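You operate a simulated robot arm through the tools that you are given. There is no shell and no other tool.

You run a simulated robot arm. Do the job below in one go: nothing can be reset, and whatever is moved stays where it is left.

TASK
Flush the eyewash unit till it runs clear and wipe the grime off its basin.
Fine: cover open to flush; then lever shut, cover shut, rag back. Where these are worked on the way, their far stop is far enough and under half their travel is too little: nozzle cover. What is to be rubbed or washed off counts as gone when no trace of it is left.

The check looks at the end state, three seconds after you hand in, the way a careful person would. Anything else that was tipped, shoved, dropped, spilled or broken makes it a failure. Lids that push on must go on centred and level and be pressed home; caps that screw on are set level and turned clockwise until they are tight.

THE ROBOT
A 7-joint arm with a two-finger gripper, fixed in place. Base frame: the origin is on the floor under the middle of its stand, x ahead of it, y to its left, z up. Lengths are in mm, angles in rad, forces in N, time in s.
With the tool pointing down near the work surface it reaches from about 340 to 720 mm from the base axis. Its first joint turns from -1.152 to 1.152 rad. Payload 2.45 kg.
Tool frame: the origin (TCP) lies between the finger pads and is the grasp point; the fingertips stand 26 mm ahead of it; z points along the fingers, y is the line along which they close. The gripper opens to 96 mm; its body begins 69 mm behind the TCP.
Orientation is that of the tool frame in the base frame, as [roll, pitch, yaw] about the fixed x, y, z axes, in that order (R = Rz(yaw) Ry(pitch) Rx(roll)). With the fingers straight down and closing along the base's y, the tool's x points along the base's -x, its y along +y and its z along -z.

THE INTERFACE
- The arm moves only by the tool jog_arm. Its argument "series" is a list of rows, each a list of 3 entries, a list of its own where there are three numbers: the shift along the tool's x, y, z in m, then the turn, a rotation vector about the tool's x, y, z in rad, then the gripper command, from -1 (fully open) to 1 (shut), values between in proportion. In form: [[[tx, ty, tz], [wx, wy, wz], jaw], ...]. A call has 1 to 20 rows; each row shifts and turns the commanded pose from where the row before left it, along the tool's axes as they then stand. Each row takes 0.2 s and may step no farther than 50 mm and 0.15 rad from the row before; otherwise, or with a gripper value out of range, the whole call is refused. Where a pose cannot be reached the arm comes as near as it can. A force on the tool above 70 N (or 10 N above the force at the start of the call, whichever is more), or a blocked arm, ends the call early, and 0.2 s more pass. The fingers move at their own pace (about 50 mm/s each) and stop on an object; they squeeze with about 31 N. The grip force told is the motor's: it shows also when the fingers shut on nothing. Time passes only in rows, and 0.2 s behind the last, so rows that do not move let the fingers close. The reply holds the time, the measured pose of the TCP, the force on the tool along the base axes, the opening and the grip force, in the units named above and with some noise, with the torque about the TCP (base axes, N m) and any sound that the robot's microphone picked up.
- Cameras (640 x 400 px; columns grow to the right, rows downward): "scene" is fixed at [158.9, -385.5, 1424.8]; the picture's right is [0.83, -0.56, 0.00], its down [-0.32, -0.47, -0.82] and it looks along [0.46, 0.68, -0.57] (base axes); focal length 336 px, centre (320, 200). "wrist" rides on the gripper at [82, 3, -98] in the tool frame; the picture's right is [-0.04, 1.00, 0.00], its down [-0.73, -0.03, -0.68] and it looks along [-0.68, -0.03, 0.73] (tool axes); focal length 256 px, centre (320, 200). There is no depth. A picture from a camera that has moved, and an enlarged one, comes with that camera's place and axes in the base frame and with its lens.
- grab_frame(camera): a new picture of that camera. No time passes.
- inspect(camera, box): a new picture of the part [left, top, right, bottom] of that camera's present view, enlarged. No time passes.
- hand_in(): hands the job in; it is judged then, once.

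Places have to be worked out from the pictures, the camera data and where the tool is seen. Open the gripper and draw the arm clear of the work before you hand the job in, unless the task says otherwise.

The tools are called after "Request:" as a command line: name --argument value ..., lists and objects as JSON in quotes. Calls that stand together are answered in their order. jog_arm: Moves the arm, as the interface text tells. Its arguments: {"type":"object","properties":{"series":{"type":"array","items":{"type":"array"}}},"required":["series"]} The other tools are called the same way: grab_frame (camera) takes a picture; inspect (camera, box) takes an enlarged picture of a part of a camera's view; hand_in () hands the job in.

At the start:

```text
time_s: 0.0
eef_pos: [459.8, -99.6, 1242.4]
orientation: [-3.141, 0.0, 3.141]
force: [0.6, 0.3, 0.0]
moment: [-0.01, 0.0, 0.03]
finger_gap: 95.8
grasp_force: 0.0
```

scene: 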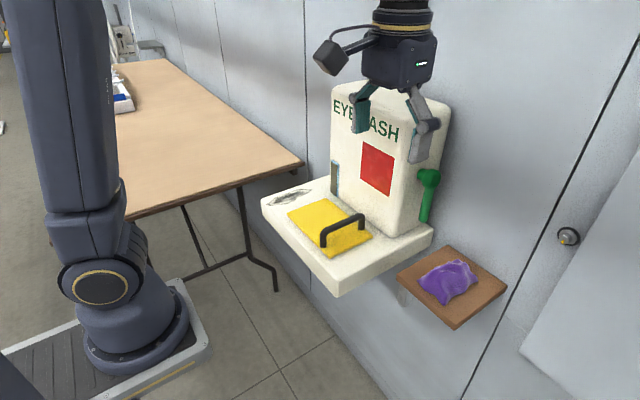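
wrist: 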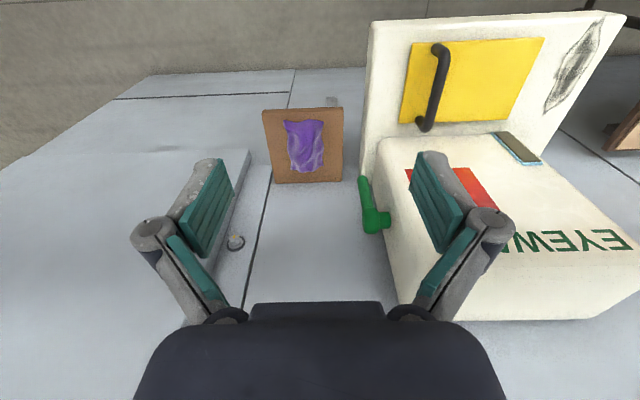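

The pictures show a wall eyewash unit with a yellow cover and black handle, a green lever on its right side, grime on the far left of the basin, and a purple rag on a small shelf. I'll take enlarged views first to work out the geometry.

Request:
inspect --camera "scene" --box '[250, 160, 450, 300]'

Request:
inspect --camera "scene" --box '[380, 140, 540, 340]'

Request:
inspect --camera "wrist" --box '[340, 0, 640, 200]'

Request:
inspect --camera "wrist" --box '[220, 80, 420, 260]'

```text
2.86 times, centred on (350, 230) of scene
camera zoom: at [158.9, -385.5, 1424.8], right [0.83, -0.56, 0.0], down [-0.32, -0.47, -0.82], along [0.46, 0.68, -0.57], focal length 961 px, centre (234, 114)
```

zoom: 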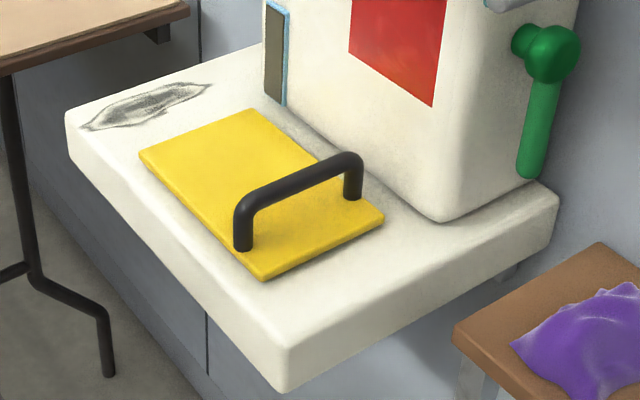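

```text
2.00 times, centred on (460, 240) of scene
camera zoom: at [158.9, -385.5, 1424.8], right [0.83, -0.56, 0.0], down [-0.32, -0.47, -0.82], along [0.46, 0.68, -0.57], focal length 673 px, centre (40, 120)
```

zoom: 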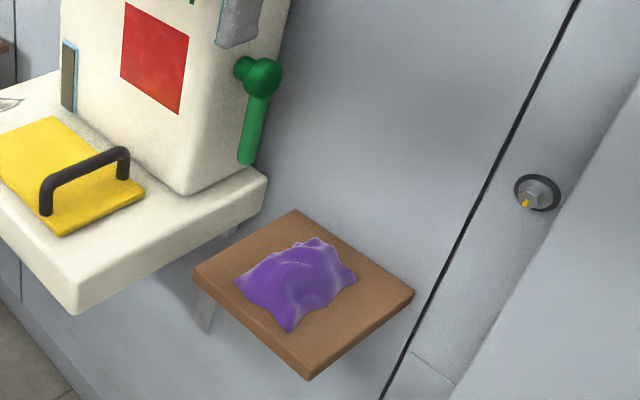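

```text
2.00 times, centred on (490, 100) of wrist
camera zoom: at [378.3, -95.1, 1339.5], right [0.04, 1.0, 0.0], down [0.73, -0.03, 0.68], along [0.68, -0.03, -0.73], focal length 512 px, centre (-20, 400)
```

zoom: 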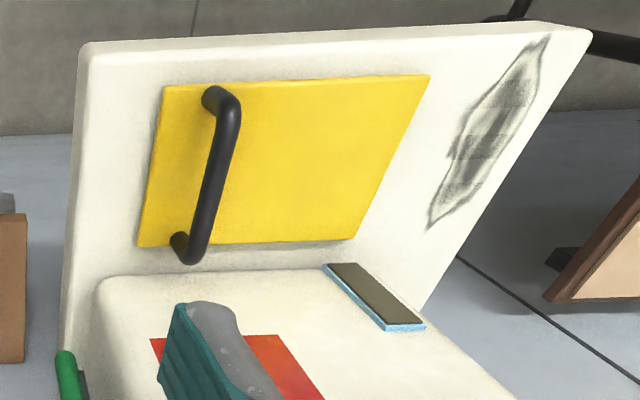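

```text
2.22 times, centred on (320, 170) of wrist
camera zoom: at [378.3, -95.1, 1339.5], right [0.04, 1.0, 0.0], down [0.73, -0.03, 0.68], along [0.68, -0.03, -0.73], focal length 569 px, centre (320, 267)
```

zoom: 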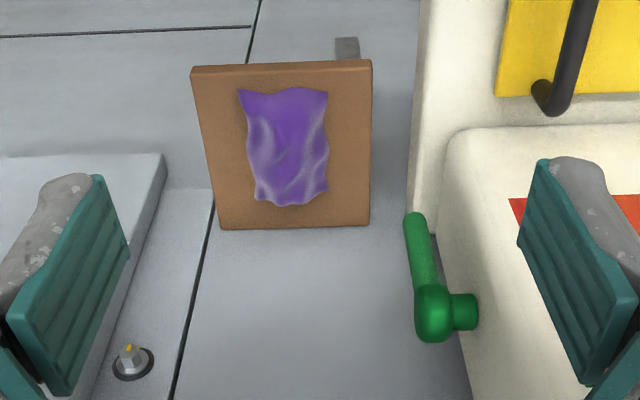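

Triangulating the two pictures puts the basin top at z≈902 with the front edge at x≈447. The cover spans x 470–594, y 38–225, and its handle bar runs along x at y≈72, with its top at z≈955. I'll move above the handle, staying in front of the tower, and look again.

Request:
jog_arm --series '[[[-0.012, 0.0344, 0.014], [0, 0, 0], -1], [[-0.012, 0.0344, 0.014], [0, 0, 0], -1], [[-0.012, 0.0344, 0.014], [0, 0, 0], -1], [[-0.012, 0.0344, 0.014], [0, 0, 0], -1], [[-0.012, 0.0344, 0.014], [0, 0, 0], -1], [[0, 0, 0], [0, 0, 0], -1]]'

```text
time_s: 1.4
eef_pos: [520.5, 73.8, 1170.8]
orientation: [-3.14, 0.001, 3.142]
force: [-0.5, 0.1, -0.1]
moment: [0.0, 0.01, -0.02]
finger_gap: 96.0
grasp_force: 0.1
```

The arm is at (520, 74, 1171), in front of the tower and over the handle. I'll check both pictures.

Request:
grab_frame --camera "scene"

Request:
grab_frame --camera "wrist"

```text
taken
```

scene: 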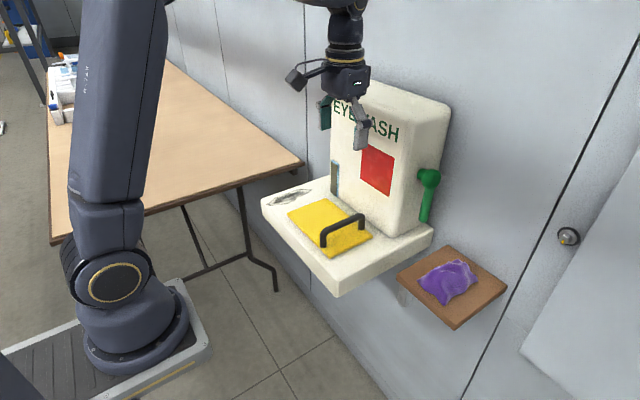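

```text
taken
camera wrist: at [438.1, 77.8, 1269.3], right [0.04, 1.0, 0.0], down [0.73, -0.03, 0.68], along [0.68, -0.03, -0.73], focal length 256 px, centre (320, 200)
```

wrist: 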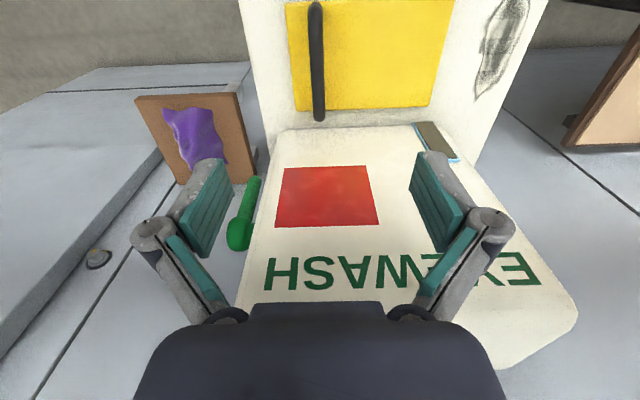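

The handle shows in the wrist view almost straight below. I'll enlarge it to fix its y precisely.

Request:
inspect --camera "wrist" --box '[240, 0, 460, 137]'

Request:
inspect --camera "wrist" --box '[390, 100, 490, 180]'

```text
2.91 times, centred on (350, 68) of wrist
camera zoom: at [438.1, 77.8, 1269.3], right [0.04, 1.0, 0.0], down [0.73, -0.03, 0.68], along [0.68, -0.03, -0.73], focal length 745 px, centre (233, 582)
```

zoom: 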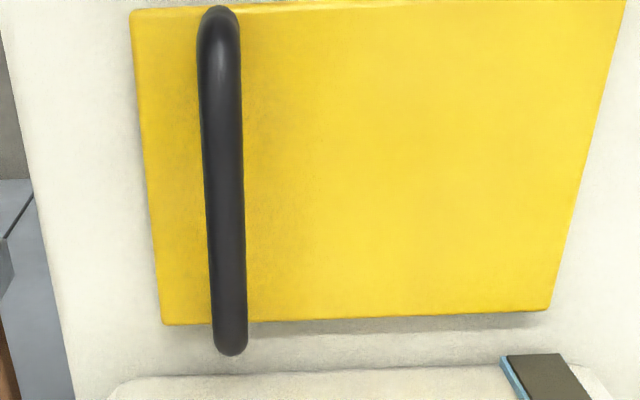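

```text
5.00 times, centred on (440, 140) of wrist
camera zoom: at [438.1, 77.8, 1269.3], right [0.04, 1.0, 0.0], down [0.73, -0.03, 0.68], along [0.68, -0.03, -0.73], focal length 1280 px, centre (-280, 500)
```

zoom: 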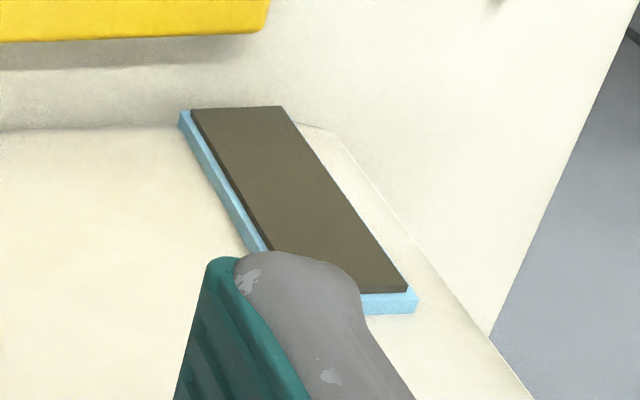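

The bar centre is at y≈70, x≈470–589. I'll descend with the jaw half open so the TCP ends near z≈957, tips well above the cover plate.

Request:
jog_arm --series '[[[-0.002, -0.002, 0.043], [0, 0, 0], 0], [[-0.002, -0.002, 0.043], [0, 0, 0], 0], [[-0.002, 0, 0.043], [0, 0, 0], 0], [[-0.002, 0, 0.043], [0, 0, 0], 0], [[0, 0, 0.024], [0, 0, 0], 0], [[0, 0, 0.016], [0, 0, 0], 0], [[0, 0, 0], [0, 0, 0], 0]]'

Request:
inspect --camera "scene" --box '[250, 140, 450, 300]'

Request:
grab_frame --camera "wrist"

```text
time_s: 3.0
eef_pos: [527.2, 68.7, 957.9]
orientation: [3.141, 0.001, -3.141]
force: [-0.3, 0.6, 0.3]
moment: [0.0, 0.02, -0.01]
finger_gap: 47.9
grasp_force: 0.1
```

```text
2.50 times, centred on (350, 220) of scene
camera zoom: at [158.9, -385.5, 1424.8], right [0.83, -0.56, 0.0], down [-0.32, -0.47, -0.82], along [0.46, 0.68, -0.57], focal length 841 px, centre (245, 150)
```

zoom: 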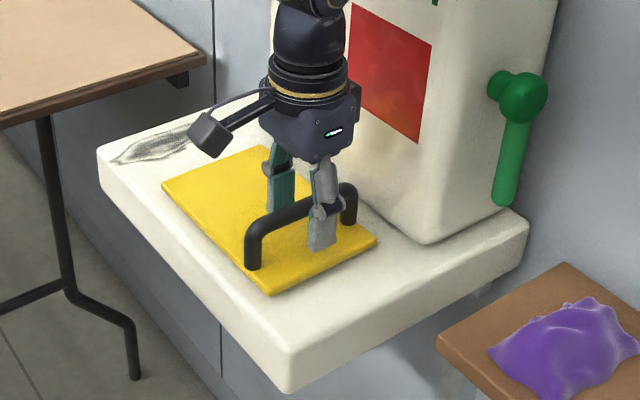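

```text
taken
camera wrist: at [446.5, 72.8, 1057.0], right [0.04, 1.0, 0.0], down [0.73, -0.03, 0.68], along [0.68, -0.03, -0.73], focal length 256 px, centre (320, 200)
```

wrist: 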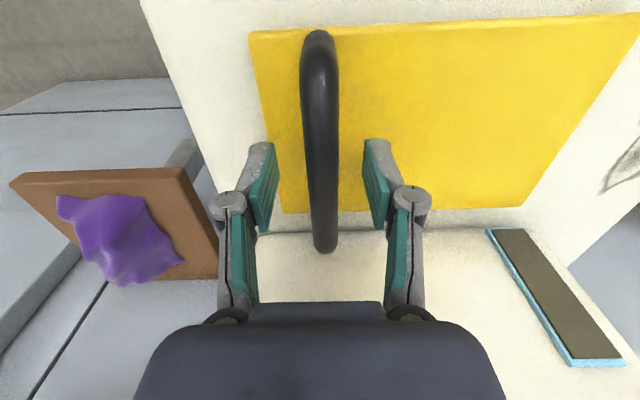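

The bar sits centred between the fingers. I'll lower 5 mm more and close on it.

Request:
jog_arm --series '[[[0, 0, 0.005], [0, 0, 0], 0], [[0, 0, 0], [0, 0, 0], 1], [[0, 0, 0], [0, 0, 0], 1], [[0, 0, 0], [0, 0, 0], 1], [[0, 0, 0], [0, 0, 0], 1]]'

Request:
grab_frame --camera "wrist"

```text
time_s: 4.2
eef_pos: [529.1, 69.3, 954.2]
orientation: [3.141, 0.002, -3.141]
force: [0.9, 12.5, -5.0]
moment: [0.01, -0.22, -0.05]
finger_gap: 14.4
grasp_force: 40.5
```

```text
taken
camera wrist: at [446.4, 74.1, 1052.2], right [0.04, 1.0, 0.0], down [0.73, -0.03, 0.68], along [0.68, -0.03, -0.73], focal length 256 px, centre (320, 200)
```

wrist: 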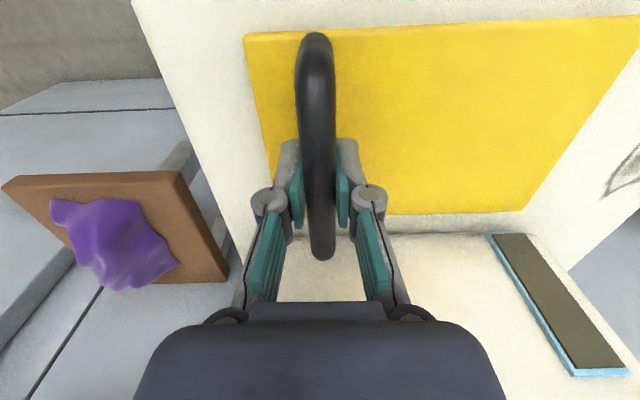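

The grip is firm on the bar (14.4 mm). I take the hinge to be the cover's left edge (y≈225), so I'll test a small lift along that arc and read the forces.

Request:
jog_arm --series '[[[0, 0.0014, -0.0046], [0.015, 0, 0], 1], [[0, 0.0016, -0.0046], [0.015, 0, 0], 1], [[0, 0, 0], [0, 0, 0], 1]]'

Request:
inspect --camera "scene" --box '[250, 140, 450, 300]'

```text
time_s: 5.0
eef_pos: [528.1, 74.4, 962.9]
orientation: [-3.109, 0.0, -3.139]
force: [2.6, 19.1, -8.5]
moment: [-0.08, 0.23, -0.09]
finger_gap: 14.5
grasp_force: 40.9
```

```text
2.50 times, centred on (350, 220) of scene
camera zoom: at [159.1, -384.9, 1424.9], right [0.83, -0.56, 0.0], down [-0.32, -0.47, -0.82], along [0.46, 0.68, -0.57], focal length 841 px, centre (245, 150)
```

zoom: 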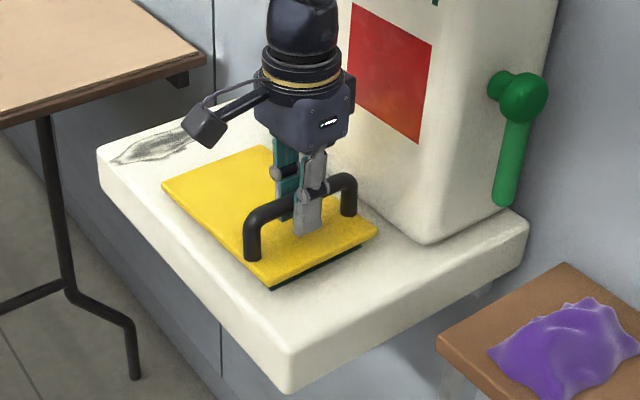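

The cover lifts at its right side, so it is hinged on the left edge. The handle pushes the tool toward +y, so I'll continue the arc with a little more +y.

Request:
jog_arm --series '[[[0, 0.0085, -0.015], [0.06, 0, 0], 1], [[0, 0.0067, -0.0147], [0.06, 0, 0], 1], [[0, 0, 0], [0, 0, 0], 1]]'

```text
time_s: 5.8
eef_pos: [528.2, 87.1, 991.2]
orientation: [-2.989, -0.002, 3.139]
force: [-5.3, -1.1, -1.3]
moment: [-0.22, 0.47, 0.05]
finger_gap: 14.5
grasp_force: 40.4
```

The forces are low now, and the points fit a hinge near (y 221, z 905). I'll continue the arc for another 0.4 rad while tilting the tool part of the way.

Request:
jog_arm --series '[[[0, 0.0072, -0.0142], [0.06, 0, 0], 1], [[0, 0.0078, -0.0138], [0.06, 0, 0], 1], [[0, 0.0083, -0.0136], [0.06, 0, 0], 1], [[0, 0.0089, -0.0132], [0.06, 0, 0], 1], [[0, 0, 0], [0, 0, 0], 1]]'

Request:
inspect --camera "scene" --box '[230, 100, 450, 300]'

```text
time_s: 7.0
eef_pos: [528.1, 130.9, 1039.5]
orientation: [-2.75, 0.003, 3.137]
force: [-7.7, -19.9, 27.6]
moment: [0.02, -0.24, 0.1]
finger_gap: 14.5
grasp_force: 40.4
```

```text
2.00 times, centred on (340, 200) of scene
camera zoom: at [158.2, -386.2, 1424.6], right [0.83, -0.56, 0.0], down [-0.32, -0.47, -0.82], along [0.46, 0.68, -0.57], focal length 673 px, centre (280, 200)
```

zoom: 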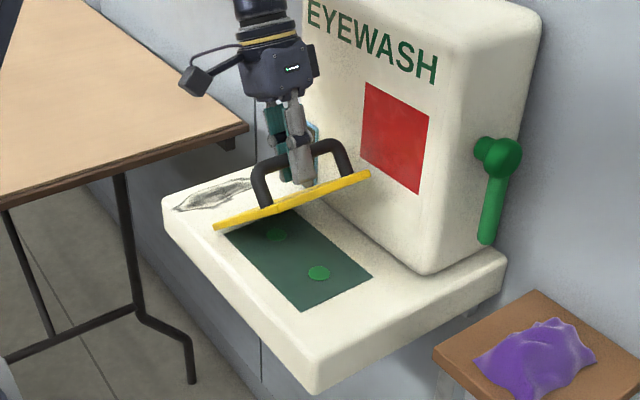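

The nozzle panel is now visible. The force is radially outward, which means the hinge sits slightly farther out, near (y 228, z 903) with radius ≈167. I'll continue with that corrected arc.

Request:
jog_arm --series '[[[0, 0.0083, -0.0165], [0.06, 0, 0], 1], [[0, 0.0101, -0.0131], [0.06, 0, 0], 1], [[0, 0.0106, -0.013], [0.06, 0, 0], 1], [[0, 0.0112, -0.0125], [0.06, 0, 0], 1], [[0, 0, 0], [0, 0, 0], 1]]'

Request:
inspect --camera "scene" --box '[230, 100, 450, 300]'

Request:
grab_frame --camera "wrist"

```text
time_s: 8.2
eef_pos: [528.1, 195.0, 1067.0]
orientation: [-2.515, 0.002, -3.138]
force: [10.9, 1.7, -3.3]
moment: [0.09, -0.95, 0.18]
finger_gap: 14.2
grasp_force: 40.8
```

```text
2.00 times, centred on (340, 200) of scene
camera zoom: at [159.3, -385.4, 1424.7], right [0.83, -0.56, 0.0], down [-0.32, -0.47, -0.82], along [0.46, 0.68, -0.57], focal length 673 px, centre (280, 200)
```

zoom: 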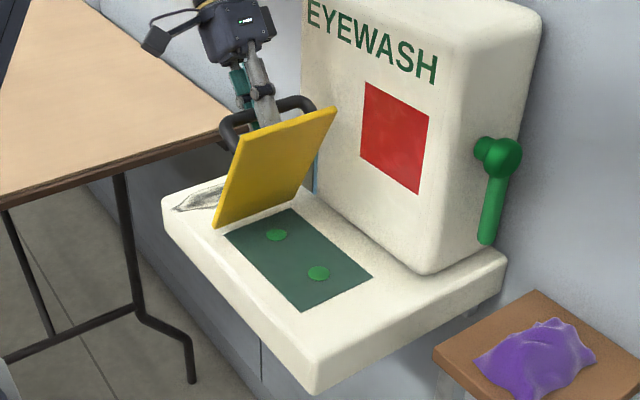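

```text
taken
camera wrist: at [446.4, 256.3, 1144.1], right [0.04, 0.81, -0.59], down [0.73, 0.38, 0.57], along [0.68, -0.45, -0.58], focal length 256 px, centre (320, 200)
```

wrist: 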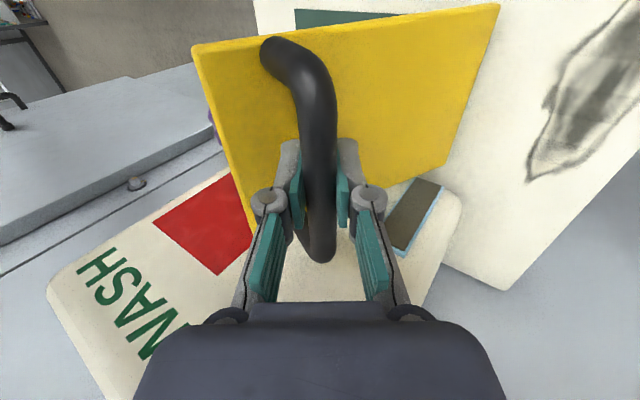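

The cover is at about 61° and the forces are low. I'll keep going along the same arc past vertical.

Request:
jog_arm --series '[[[0, 0.0119, -0.0117], [0.06, 0, 0], 1], [[0, 0.0124, -0.0112], [0.06, 0, 0], 1], [[0, 0.0129, -0.0107], [0.06, 0, 0], 1], [[0, 0.0132, -0.0102], [0.06, 0, 0], 1], [[0, 0, 0], [0, 0, 0], 1]]'

Request:
inspect --camera "scene" --box '[230, 100, 450, 300]'

```text
time_s: 9.4
eef_pos: [528.3, 261.3, 1066.9]
orientation: [-2.27, -0.001, -3.14]
force: [0.6, -4.0, -18.4]
moment: [0.01, -0.56, -0.11]
finger_gap: 14.6
grasp_force: 40.4
```

```text
2.00 times, centred on (340, 200) of scene
camera zoom: at [159.2, -385.4, 1424.7], right [0.83, -0.56, 0.0], down [-0.32, -0.47, -0.82], along [0.46, 0.68, -0.57], focal length 673 px, centre (280, 200)
```

zoom: 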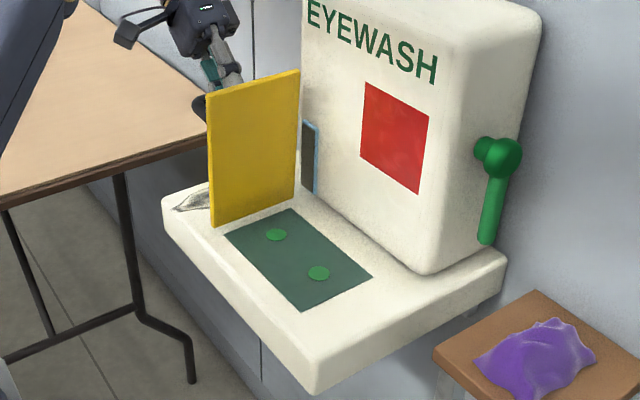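

The cover is at about 84°. I'll go on past vertical in small steps and watch for a stop.

Request:
jog_arm --series '[[[0, 0.0151, -0.0085], [0.06, 0, 0], 1], [[0, 0.014, -0.0091], [0.06, 0, 0], 1], [[0, 0, 0], [0, 0, 0], 1]]'

Request:
inspect --camera "scene" --box '[230, 100, 450, 300]'

```text
time_s: 10.2
eef_pos: [527.3, 268.8, 1059.8]
orientation: [-2.195, 0.005, 3.129]
force: [3.6, 12.6, 43.1]
moment: [0.01, 0.14, 0.37]
finger_gap: 14.6
grasp_force: 41.2
out of reach, approached as far as the arm can: row 1, 2
```

```text
2.00 times, centred on (340, 200) of scene
camera zoom: at [158.2, -385.4, 1424.9], right [0.83, -0.56, 0.0], down [-0.32, -0.47, -0.82], along [0.46, 0.68, -0.57], focal length 673 px, centre (280, 200)
```

zoom: 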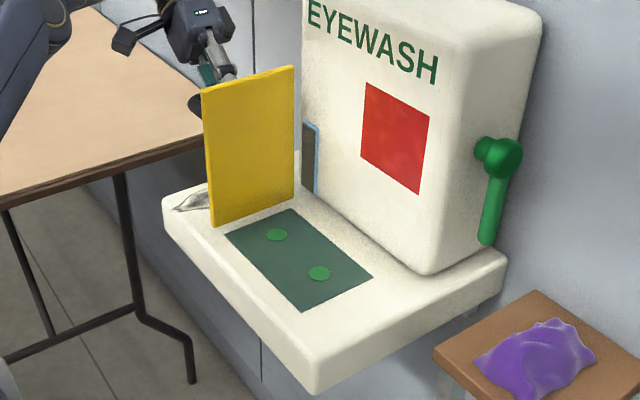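

The steep tilt ran into the arm's reach. I'll relax the tool tilt while holding the handle (the round bar can turn in the pads) and read where things stand.

Request:
jog_arm --series '[[[0, 0, 0], [-0.1, 0, 0], 1], [[0, 0, 0], [-0.1, 0, 0], 1], [[0, 0, 0], [0, 0, 0], 1]]'

```text
time_s: 11.0
eef_pos: [526.3, 268.3, 1057.2]
orientation: [-2.355, 0.004, -3.14]
force: [-1.4, 9.5, 30.5]
moment: [0.03, -0.69, 0.08]
finger_gap: 14.3
grasp_force: 40.7
```

The tilt came back and the pose is reachable again, but the tool is pushed up about 30 N. I'll raise it a few mm and push gently further over.

Request:
jog_arm --series '[[[0, 0.0014, -0.0099], [0, 0, 0], 1], [[0, 0, 0], [0, 0, 0], 1]]'

Request:
grab_frame --camera "wrist"

```text
time_s: 11.6
eef_pos: [528.8, 274.0, 1057.8]
orientation: [-2.347, -0.01, 3.138]
force: [-4.6, -14.3, -38.3]
moment: [-0.32, -0.67, -0.65]
finger_gap: 14.4
grasp_force: 41.1
```

```text
taken
camera wrist: at [447.2, 348.3, 1125.0], right [0.04, 0.7, -0.71], down [0.74, 0.46, 0.49], along [0.67, -0.54, -0.5], focal length 256 px, centre (320, 200)
```

wrist: 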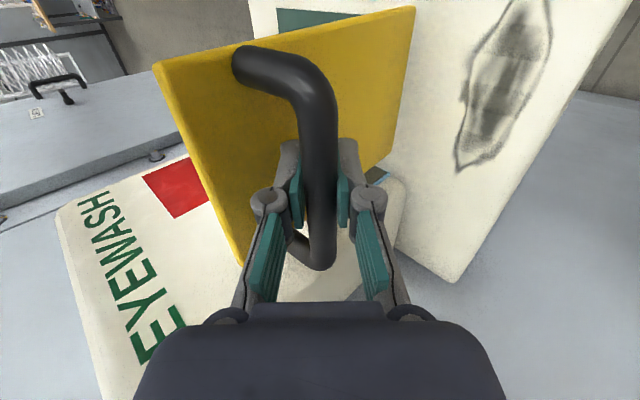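

The actual bar height is about z≈1057 here and the cover is near vertical. I'll push it further toward +y, slightly downward to follow the arc.

Request:
jog_arm --series '[[[0, 0.0113, -0.0029], [0, 0, 0], 1], [[0, 0.0085, -0.0055], [0, 0, 0], 1], [[0, 0, 0], [0, 0, 0], 1]]'

Request:
inspect --camera "scene" --box '[230, 100, 450, 300]'

```text
time_s: 12.4
eef_pos: [528.7, 294.5, 1050.6]
orientation: [-2.347, -0.003, 3.139]
force: [-7.7, -19.9, -32.6]
moment: [-0.06, -0.23, -0.53]
finger_gap: 14.4
grasp_force: 40.9
```

```text
2.00 times, centred on (340, 200) of scene
camera zoom: at [159.2, -385.8, 1424.6], right [0.83, -0.56, 0.0], down [-0.32, -0.47, -0.82], along [0.46, 0.68, -0.57], focal length 673 px, centre (280, 200)
```

zoom: 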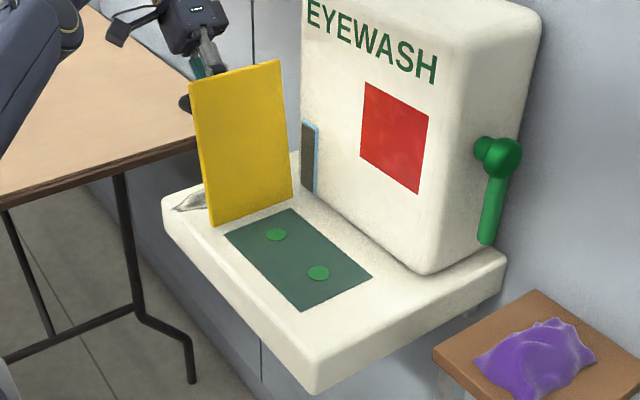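

The cover is at about 96° and still moving freely. I'll push on a bit more to find the stop.

Request:
jog_arm --series '[[[0, 0.0169, -0.003], [0, 0, 0], 1], [[0, 0.0152, -0.004], [0, 0, 0], 1], [[0, 0, 0], [0, 0, 0], 1]]'

Request:
inspect --camera "scene" --box '[230, 100, 450, 300]'

```text
time_s: 13.1
eef_pos: [529.2, 294.9, 1052.5]
orientation: [-2.334, 0.021, 3.126]
force: [-2.8, -13.0, 4.8]
moment: [-0.05, 0.91, 0.38]
finger_gap: 14.7
grasp_force: 41.2
out of reach, approached as far as the arm can: row 1, 2
stopped in row 3: the force on the tool passed its limit at 72 N (the readings are from after the stop); the commanded pose is now the measured one
```

```text
2.00 times, centred on (340, 200) of scene
camera zoom: at [158.8, -385.9, 1424.7], right [0.83, -0.56, 0.0], down [-0.32, -0.47, -0.82], along [0.46, 0.68, -0.57], focal length 673 px, centre (280, 200)
```

zoom: 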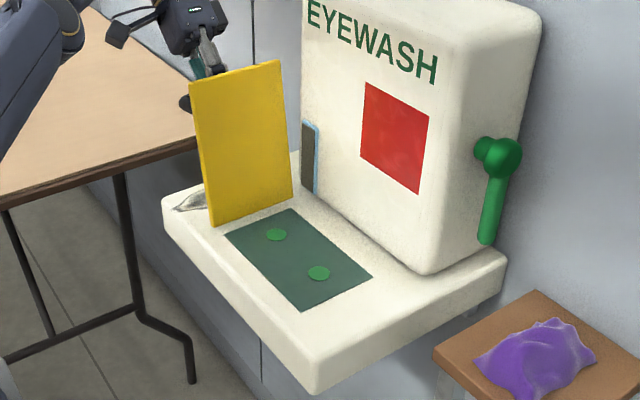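

The cover is about 97° open, and either the arm's reach or a hinge stop held it there. I'll reduce the tool tilt to get well within reach, then test with a gentle push.

Request:
jog_arm --series '[[[0, 0, 0], [-0.08, 0, 0], 1], [[0, 0, 0], [-0.08, 0, 0], 1], [[0, 0, 0], [-0.08, 0, 0], 1], [[0, 0, 0], [0, 0, 0], 1]]'

```text
time_s: 14.1
eef_pos: [527.8, 294.2, 1052.4]
orientation: [-2.577, 0.024, 3.13]
force: [-4.9, -11.6, 17.6]
moment: [-0.07, 0.62, 0.38]
finger_gap: 14.5
grasp_force: 40.6
```

Now well within reach. A gentle push of about 8 mm along the arc will show whether it is on its stop.

Request:
jog_arm --series '[[[0, 0.0042, -0.0009], [0, 0, 0], 1], [[0, 0.0042, -0.0009], [0, 0, 0], 1], [[0, 0, 0], [0, 0, 0], 1]]'

```text
time_s: 14.9
eef_pos: [528.4, 295.6, 1052.6]
orientation: [-2.556, 0.023, 3.116]
force: [-20.6, -59.3, 32.6]
moment: [0.06, 0.52, 0.64]
finger_gap: 14.7
grasp_force: 41.2
```

The push met firm resistance (59 N with ~1 mm of movement), so the cover is on its open stop at about 97°. I'll relax the push, then open the jaw modestly so the fingers don't touch the plate.

Request:
jog_arm --series '[[[0, -0.006, 0.0012], [0, 0, 0], 1], [[0, 0, 0], [0, 0, 0], 1], [[0, 0, 0], [0, 0, 0], 0.45], [[0, 0, 0], [0, 0, 0], 0.45], [[0, 0, 0], [0, 0, 0], 0.45]]'

Request:
grab_frame --camera "wrist"

Request:
inspect --camera "scene" --box '[230, 100, 450, 300]'

```text
time_s: 16.1
eef_pos: [529.3, 298.5, 1051.1]
orientation: [-2.579, 0.023, 3.134]
force: [-0.5, -0.7, -1.6]
moment: [0.0, -0.02, 0.0]
finger_gap: 26.4
grasp_force: 0.0
```

```text
taken
camera wrist: at [445.5, 356.3, 1130.7], right [0.06, 0.85, -0.53], down [0.72, 0.33, 0.61], along [0.69, -0.42, -0.59], focal length 256 px, centre (320, 200)
```

wrist: 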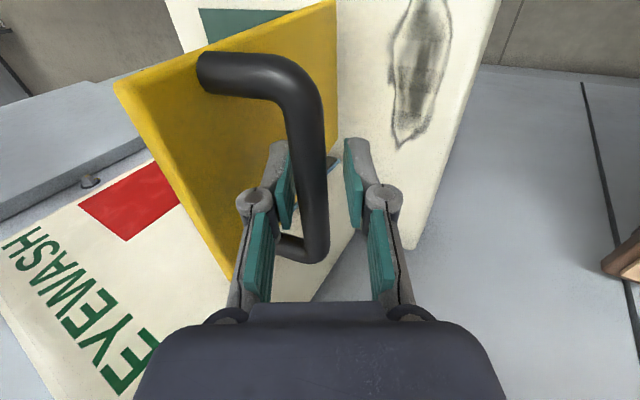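

```text
2.00 times, centred on (340, 200) of scene
camera zoom: at [158.9, -385.5, 1424.8], right [0.83, -0.56, 0.0], down [-0.32, -0.47, -0.82], along [0.46, 0.68, -0.57], focal length 673 px, centre (280, 200)
```

zoom: 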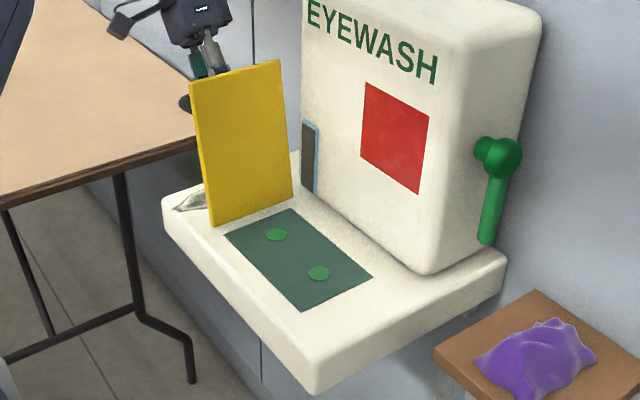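

Released cleanly, with near-zero force and the cover resting on its open stop. Now I'll back straight out along the tool axis, then level the tool and lift clear of the open cover.

Request:
jog_arm --series '[[[0, 0, -0.02], [0, 0, 0], 0.45], [[0, 0, -0.03], [0, 0, 0], 0.45], [[0, 0, -0.04], [0, 0, 0], 0.45], [[0, 0, -0.04], [0, 0, 0], 0.45], [[0, 0, -0.02], [-0.14, 0, 0], 0.45], [[0, 0, -0.02], [-0.14, 0, 0], 0.45], [[0, 0, -0.02], [-0.14, 0, 0], 0.45], [[0, 0, -0.02], [-0.14, 0, 0], 0.45], [[0, 0, 0], [0, 0, 0], 0.45]]'

Request:
inspect --camera "scene" --box '[200, 60, 480, 300]'

```text
time_s: 18.1
eef_pos: [521.5, 352.1, 1174.3]
orientation: [-3.14, 0.023, 3.131]
force: [-0.2, 0.2, 0.5]
moment: [-0.02, -0.01, -0.02]
finger_gap: 26.3
grasp_force: 0.1
out of reach, approached as far as the arm can: row 3, 4
```

```text
1.67 times, centred on (340, 180) of scene
camera zoom: at [158.9, -385.5, 1424.8], right [0.83, -0.56, 0.0], down [-0.32, -0.47, -0.82], along [0.46, 0.68, -0.57], focal length 561 px, centre (287, 233)
```

zoom: 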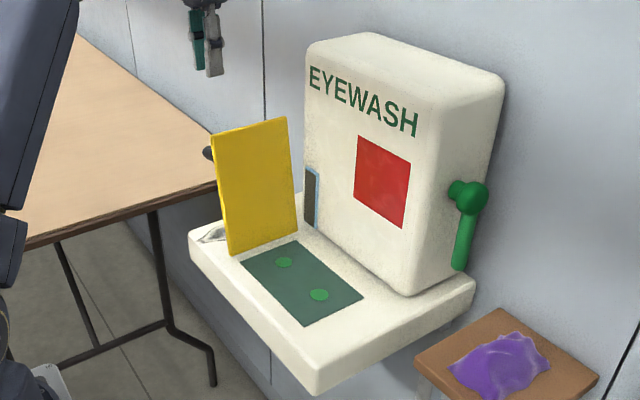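

The cover stays open. I'll rise, correct the small tilt, and sweep right (in front of the tower) to the lever side.

Request:
jog_arm --series '[[[0, 0, -0.03], [0, 0.023, -0.01], 0.45], [[0, 0, -0.03], [0, 0, 0], 0.45], [[0, -0.045, 0], [0, 0, 0], 0.45], [[0, -0.045, 0], [0, 0, 0], 0.45], [[0, -0.045, 0], [0, 0, 0], 0.45], [[0, -0.045, 0], [0, 0, 0], 0.45], [[0, -0.045, 0], [0, 0, 0], 0.45], [[0, -0.045, 0], [0, 0, 0], 0.45], [[0, -0.045, 0], [0, 0, 0], 0.45], [[0, -0.045, 0], [0, 0, 0], 0.45], [[0, -0.045, 0], [0, 0, 0], 0.45], [[0, -0.045, 0], [0, 0, 0], 0.45], [[0, -0.045, 0], [0, 0, 0], 1], [[0, 0, 0], [0, 0, 0], 1], [[0, 0, 0], [0, 0, 0], 1]]'

Request:
grab_frame --camera "wrist"

Request:
grab_frame --camera "scene"

```text
time_s: 21.3
eef_pos: [520.2, -141.8, 1215.1]
orientation: [-3.138, -0.002, 3.14]
force: [0.7, 0.0, -0.4]
moment: [0.01, 0.02, 0.01]
finger_gap: 0.2
grasp_force: 28.0
out of reach, approached as far as the arm can: row 2
```

```text
taken
camera wrist: at [438.3, -136.6, 1313.2], right [0.04, 1.0, 0.0], down [0.73, -0.03, 0.68], along [0.68, -0.03, -0.73], focal length 256 px, centre (320, 200)
```

wrist: 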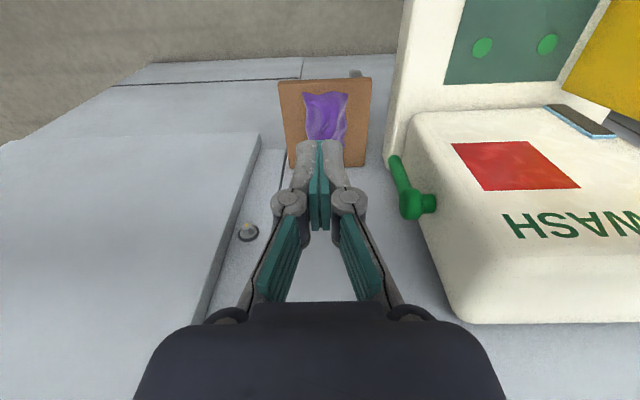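

```text
taken
```

scene: 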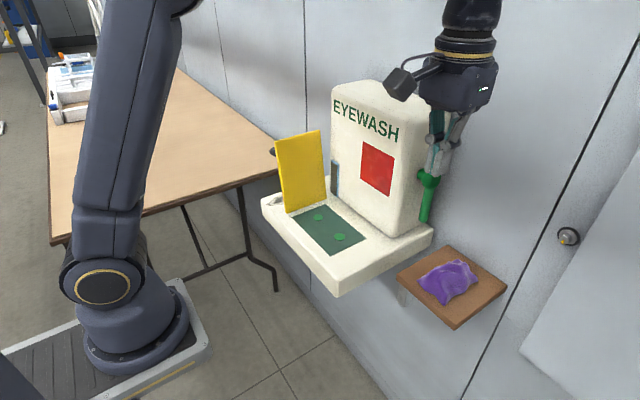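

The gripper is now closed and to the right of the unit. I'll enlarge the lever from both cameras to refine its position before hooking it.

Request:
inspect --camera "wrist" --box '[370, 130, 470, 230]'

Request:
inspect --camera "scene" --box '[370, 150, 470, 250]'

```text
4.00 times, centred on (420, 180) of wrist
camera zoom: at [438.3, -136.6, 1313.2], right [0.04, 1.0, 0.0], down [0.73, -0.03, 0.68], along [0.68, -0.03, -0.73], focal length 1024 px, centre (-80, 280)
```

zoom: 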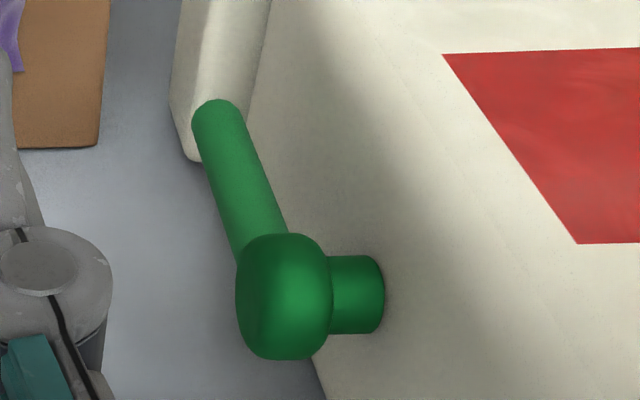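

```text
4.00 times, centred on (420, 200) of scene
camera zoom: at [158.9, -385.5, 1424.8], right [0.83, -0.56, 0.0], down [-0.32, -0.47, -0.82], along [0.46, 0.68, -0.57], focal length 1346 px, centre (-80, 200)
```

zoom: 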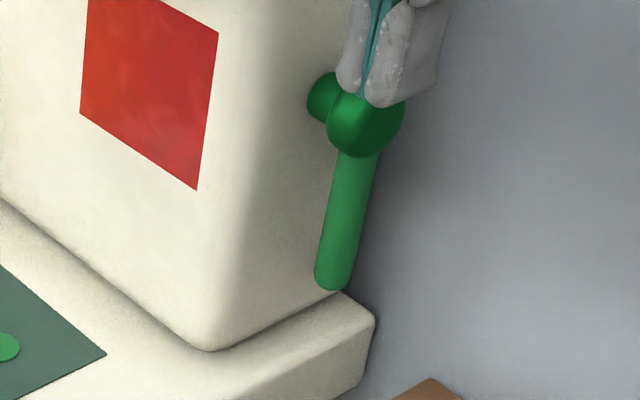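

The lever hangs from a pivot at about (678, −26, 1067) down to z≈957, with the rod about 19 mm thick and the tower side at y≈7. I'll tilt the closed gripper 45° toward the unit from the right and move out to x≈700, so I can hook behind the lever.

Request:
jog_arm --series '[[[-0.025, 0, 0], [-0.131, 0, 0], 1], [[-0.025, 0, 0], [-0.131, 0, 0], 1], [[-0.025, 0, 0], [-0.131, 0, 0], 1], [[-0.025, 0, 0], [-0.131, 0, 0], 1], [[-0.025, 0, 0], [-0.131, 0, 0], 1], [[-0.025, 0, 0], [-0.131, 0, 0], 1], [[0, 0, 0], [0, 0, 0], 1]]'

```text
time_s: 22.9
eef_pos: [603.6, -149.9, 1201.5]
orientation: [2.441, 0.001, -3.141]
force: [0.2, 0.8, 0.0]
moment: [0.04, 0.01, -0.03]
finger_gap: 0.0
grasp_force: 28.6
out of reach, approached as far as the arm can: row 4, 5, 6
```

The outward reach is limited at this height. I'll descend first to about z≈1050 at y≈−100, still well right of the lever, and then extend.

Request:
jog_arm --series '[[[0, -0.0146, 0.0367], [0, 0, 0], 1], [[0, -0.0146, 0.0367], [0, 0, 0], 1], [[0, -0.0146, 0.0367], [0, 0, 0], 1], [[0, -0.0146, 0.0367], [0, 0, 0], 1], [[0, 0, 0], [0, 0, 0], 1]]'

```text
time_s: 24.1
eef_pos: [604.1, -98.9, 1053.3]
orientation: [2.441, 0.0, 3.141]
force: [0.2, 1.0, 0.7]
moment: [-0.03, -0.01, 0.01]
finger_gap: 0.0
grasp_force: 28.6
```

Now at (604, −99, 1053), still tilted. I'll extend in x to about 708.

Request:
jog_arm --series '[[[-0.03, 0, 0], [-0.03, 0, 0], 1], [[-0.03, 0, 0], [-0.03, 0, 0], 1], [[-0.03, 0, 0], [-0.03, 0, 0], 1], [[-0.014, 0, 0], [0, 0, 0], 1], [[0, 0, 0], [0, 0, 0], 1]]'

Request:
grab_frame --camera "wrist"

Request:
inspect --camera "scene" --box '[340, 100, 540, 300]'

```text
time_s: 25.3
eef_pos: [678.1, -89.3, 1053.0]
orientation: [2.349, -0.002, -3.139]
force: [-0.1, -0.1, 0.1]
moment: [0.04, -0.01, 0.0]
finger_gap: 0.2
grasp_force: 28.3
out of reach, approached as far as the arm can: row 3, 4
```

```text
taken
camera wrist: at [596.0, -156.2, 1123.3], right [0.04, 0.7, 0.71], down [0.73, -0.5, 0.46], along [0.68, 0.5, -0.54], focal length 256 px, centre (320, 200)
```

wrist: 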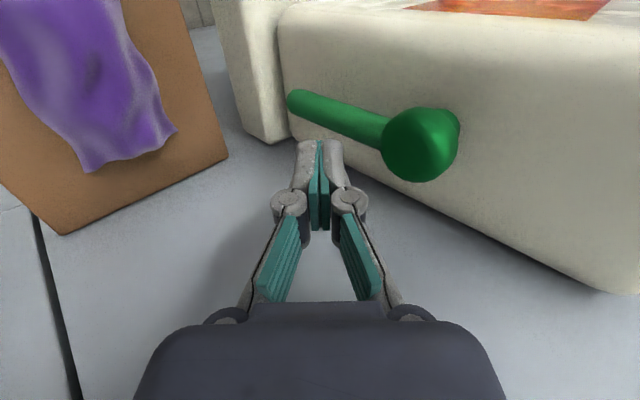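

```text
2.00 times, centred on (440, 200) of scene
camera zoom: at [158.9, -385.5, 1424.8], right [0.83, -0.56, 0.0], down [-0.32, -0.47, -0.82], along [0.46, 0.68, -0.57], focal length 673 px, centre (80, 200)
```

zoom: 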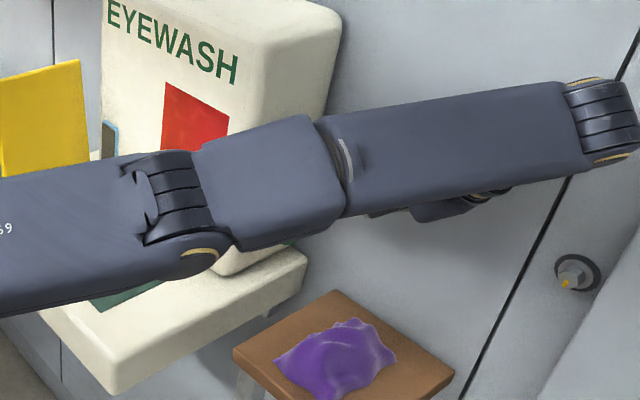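

The arm is near full stretch here, at (678, −89, 1053). Going lower shortens the reach needed, so I'll drop about 50 mm at the same y and then extend to x≈708.

Request:
jog_arm --series '[[[0, -0.0178, 0.0176], [0, 0, 0], 1], [[0, -0.0178, 0.0176], [0, 0, 0], 1], [[-0.015, 0, 0], [0, 0, 0], 1], [[-0.015, 0, 0], [0, 0, 0], 1], [[0, 0, 0], [0, 0, 0], 1]]'

Request:
grab_frame --camera "wrist"

```text
time_s: 26.5
eef_pos: [686.3, -77.9, 1008.0]
orientation: [2.352, 0.0, 3.141]
force: [-0.8, -0.3, -0.3]
moment: [-0.01, 0.0, 0.01]
finger_gap: 0.0
grasp_force: 28.4
out of reach, approached as far as the arm can: row 3, 4
```

```text
taken
camera wrist: at [605.1, -143.8, 1080.9], right [0.04, 0.7, 0.71], down [0.73, -0.5, 0.46], along [0.68, 0.5, -0.54], focal length 256 px, centre (320, 200)
```

wrist: 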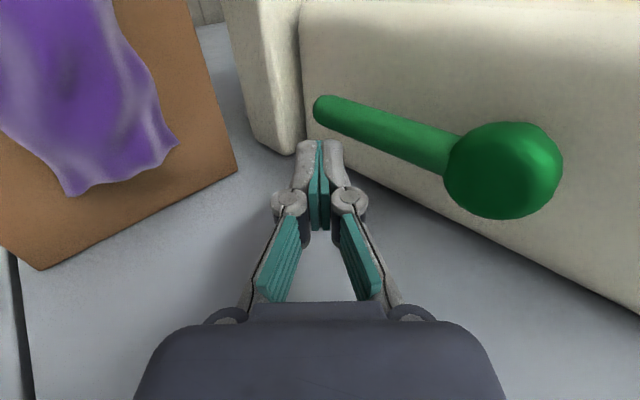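

The wrist is at its reach limit when tilted purely sideways. Yawing the tool about 20° so it also points slightly forward brings the wrist back toward the robot, so I'll do that in place (the tip stays well right of the lever).

Request:
jog_arm --series '[[[0, 0, 0], [0, -0.083, 0.082], 1], [[0, 0, 0], [0, -0.083, 0.082], 1], [[0, 0, 0], [0, -0.083, 0.082], 1], [[0, 0, 0], [0, 0, 0], 1]]'

```text
time_s: 27.5
eef_pos: [686.8, -77.4, 1008.8]
orientation: [2.35, -0.001, 2.791]
force: [-0.2, 0.3, -0.8]
moment: [0.02, 0.02, 0.0]
finger_gap: 0.0
grasp_force: 28.6
```

The yaw worked and the reach is free again. Next I'll move to about (704, −80, 986), just right of the lever's back side, and check the view.

Request:
jog_arm --series '[[[-0.0083, -0.0068, 0.0095], [0, 0, 0], 1], [[-0.0083, -0.0068, 0.0095], [0, 0, 0], 1], [[0, 0, 0], [0, 0, 0], 1]]'

Request:
grab_frame --camera "wrist"

Request:
inspect --camera "scene" --box '[340, 100, 540, 300]'

```text
time_s: 28.3
eef_pos: [704.7, -81.2, 985.4]
orientation: [2.35, 0.001, 2.791]
force: [0.6, 0.3, -0.2]
moment: [0.03, -0.03, 0.01]
finger_gap: 0.0
grasp_force: 28.7
```

```text
taken
camera wrist: at [603.6, -114.4, 1057.5], right [0.28, 0.65, 0.71], down [0.52, -0.72, 0.46], along [0.81, 0.24, -0.54], focal length 256 px, centre (320, 200)
```

wrist: 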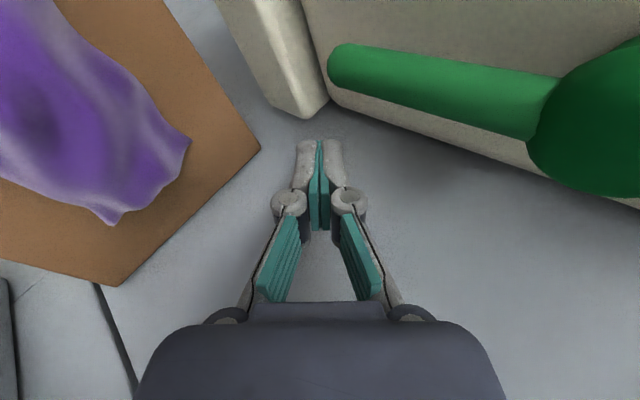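

```text
2.00 times, centred on (440, 200) of scene
camera zoom: at [158.9, -385.5, 1424.8], right [0.83, -0.56, 0.0], down [-0.32, -0.47, -0.82], along [0.46, 0.68, -0.57], focal length 673 px, centre (80, 200)
```

zoom: 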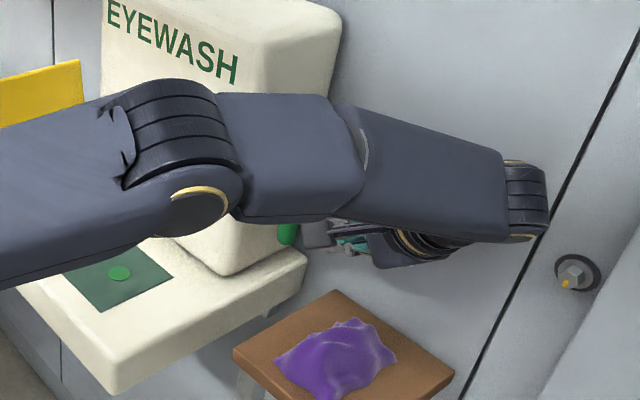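

The wrist view confirms the rod end at about (678, −26, 965). I'll slide the closed fingertips in behind the rod (about 12 mm clearance), to roughly (704, −41, 996).

Request:
jog_arm --series '[[[0.0069, 0.0171, 0.0095], [0, 0, 0], 1], [[0.0068, 0.0171, 0.0095], [0, 0, 0], 1], [[0, 0, 0], [0, 0, 0], 1]]'

Request:
grab_frame --camera "wrist"

Request:
inspect --camera "scene" --box '[380, 170, 460, 240]'

```text
time_s: 29.1
eef_pos: [703.5, -40.7, 996.6]
orientation: [2.349, 0.0, 2.793]
force: [0.1, -0.2, 0.4]
moment: [-0.01, -0.01, 0.01]
finger_gap: 0.0
grasp_force: 28.6
```

```text
taken
camera wrist: at [603.3, -74.6, 1068.6], right [0.28, 0.65, 0.71], down [0.52, -0.72, 0.46], along [0.81, 0.24, -0.54], focal length 256 px, centre (320, 200)
```

wrist: 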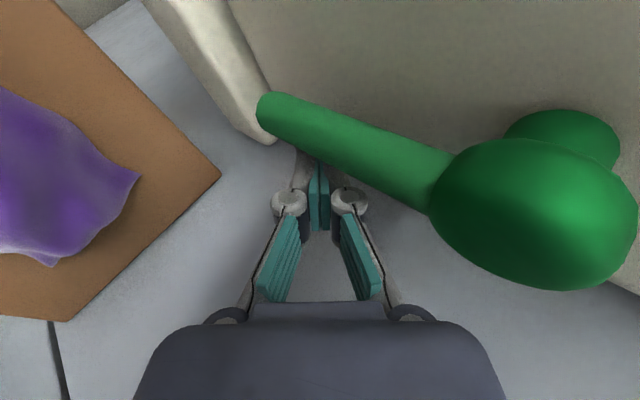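

```text
5.71 times, centred on (420, 205) of scene
camera zoom: at [158.9, -385.5, 1424.8], right [0.83, -0.56, 0.0], down [-0.32, -0.47, -0.82], along [0.46, 0.68, -0.57], focal length 1922 px, centre (-251, 171)
```

zoom: 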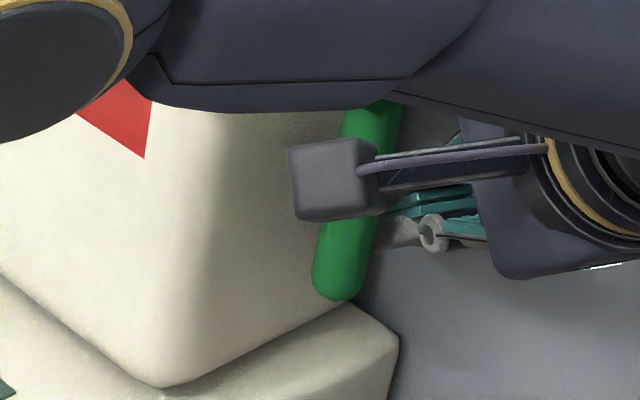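

The fingertips are behind the lever rod. Now I'll pull toward −x in small steps and watch the force as the lever starts to swing.

Request:
jog_arm --series '[[[0.0113, -0.0029, -0.0029], [0, 0, 0], 1], [[0.0082, -0.003, -0.0013], [0, 0, 0], 1], [[0, 0, 0], [0, 0, 0], 1]]'

Request:
grab_frame --camera "wrist"

```text
time_s: 29.9
eef_pos: [683.1, -41.0, 996.4]
orientation: [2.348, 0.0, 2.79]
force: [3.4, -3.3, 1.8]
moment: [0.04, 0.05, 0.0]
finger_gap: 0.2
grasp_force: 28.4
```

```text
taken
camera wrist: at [582.7, -74.9, 1067.3], right [0.28, 0.65, 0.71], down [0.52, -0.72, 0.46], along [0.81, 0.24, -0.53], focal length 256 px, centre (320, 200)
```

wrist: 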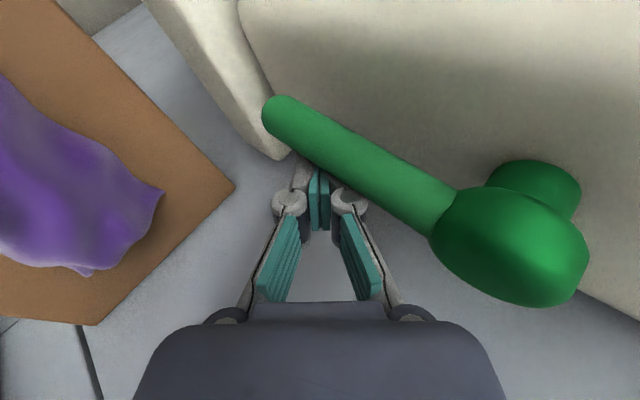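

The lever follows with only a few newtons. I'll continue along its arc to about 0.8 rad.

Request:
jog_arm --series '[[[0.0116, -0.0034, -0.0027], [0, 0, 0], 1], [[0.0116, -0.0034, -0.0027], [0, 0, 0], 1], [[0.0161, -0.0009, -0.0073], [0, 0, 0], 1], [[0.0148, 0.0018, -0.0094], [0, 0, 0], 1], [[0, 0, 0], [0, 0, 0], 1]]'

Request:
grab_frame --camera "wrist"

Request:
grab_frame --camera "scene"

```text
time_s: 31.1
eef_pos: [624.8, -40.8, 1008.1]
orientation: [2.35, -0.001, 2.792]
force: [1.9, -3.4, -0.4]
moment: [0.1, 0.04, 0.02]
finger_gap: 0.0
grasp_force: 28.6
```

```text
taken
camera wrist: at [524.5, -74.6, 1078.9], right [0.28, 0.65, 0.71], down [0.52, -0.72, 0.46], along [0.81, 0.24, -0.53], focal length 256 px, centre (320, 200)
```

wrist: 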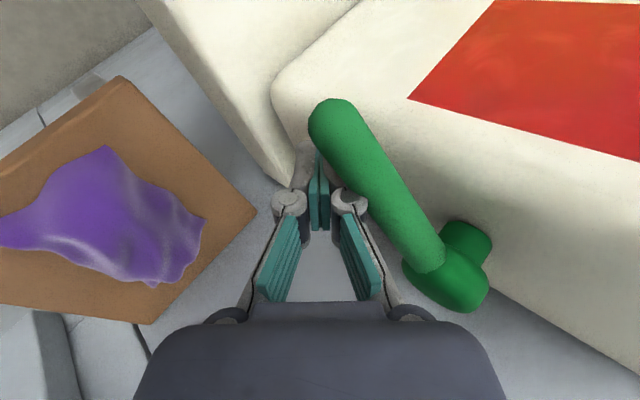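

```text
taken
```

scene: 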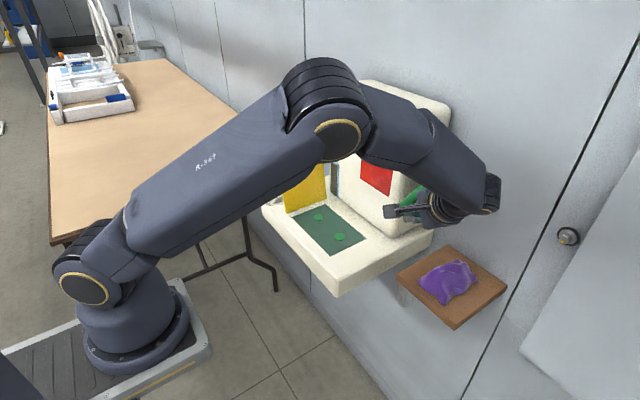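

The lever is near 45°. I'll check the nozzles and the sight strip for flow.

Request:
inspect --camera "scene" --box '[260, 150, 420, 280]'

Request:
inspect --camera "scene" --box '[320, 155, 350, 205]'

```text
3.08 times, centred on (340, 215) of scene
camera zoom: at [159.0, -385.6, 1424.7], right [0.83, -0.56, 0.0], down [-0.32, -0.47, -0.82], along [0.46, 0.68, -0.57], focal length 1035 px, centre (258, 154)
```

zoom: 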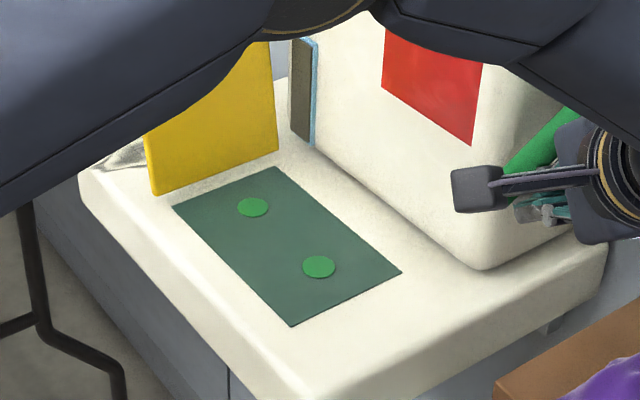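

```text
8.00 times, centred on (335, 180) of scene
camera zoom: at [159.0, -385.6, 1424.7], right [0.83, -0.56, 0.0], down [-0.32, -0.47, -0.82], along [0.46, 0.68, -0.57], focal length 2692 px, centre (200, 360)
```

zoom: 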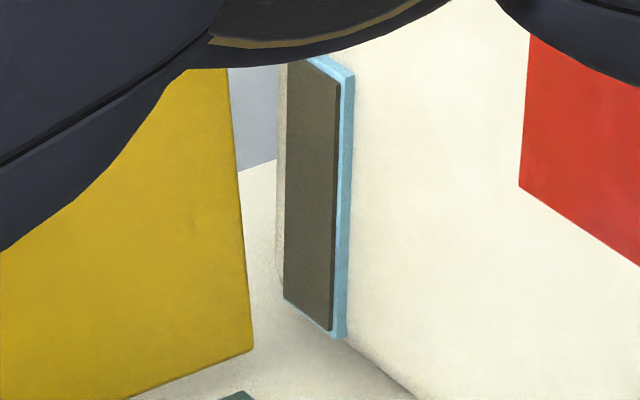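

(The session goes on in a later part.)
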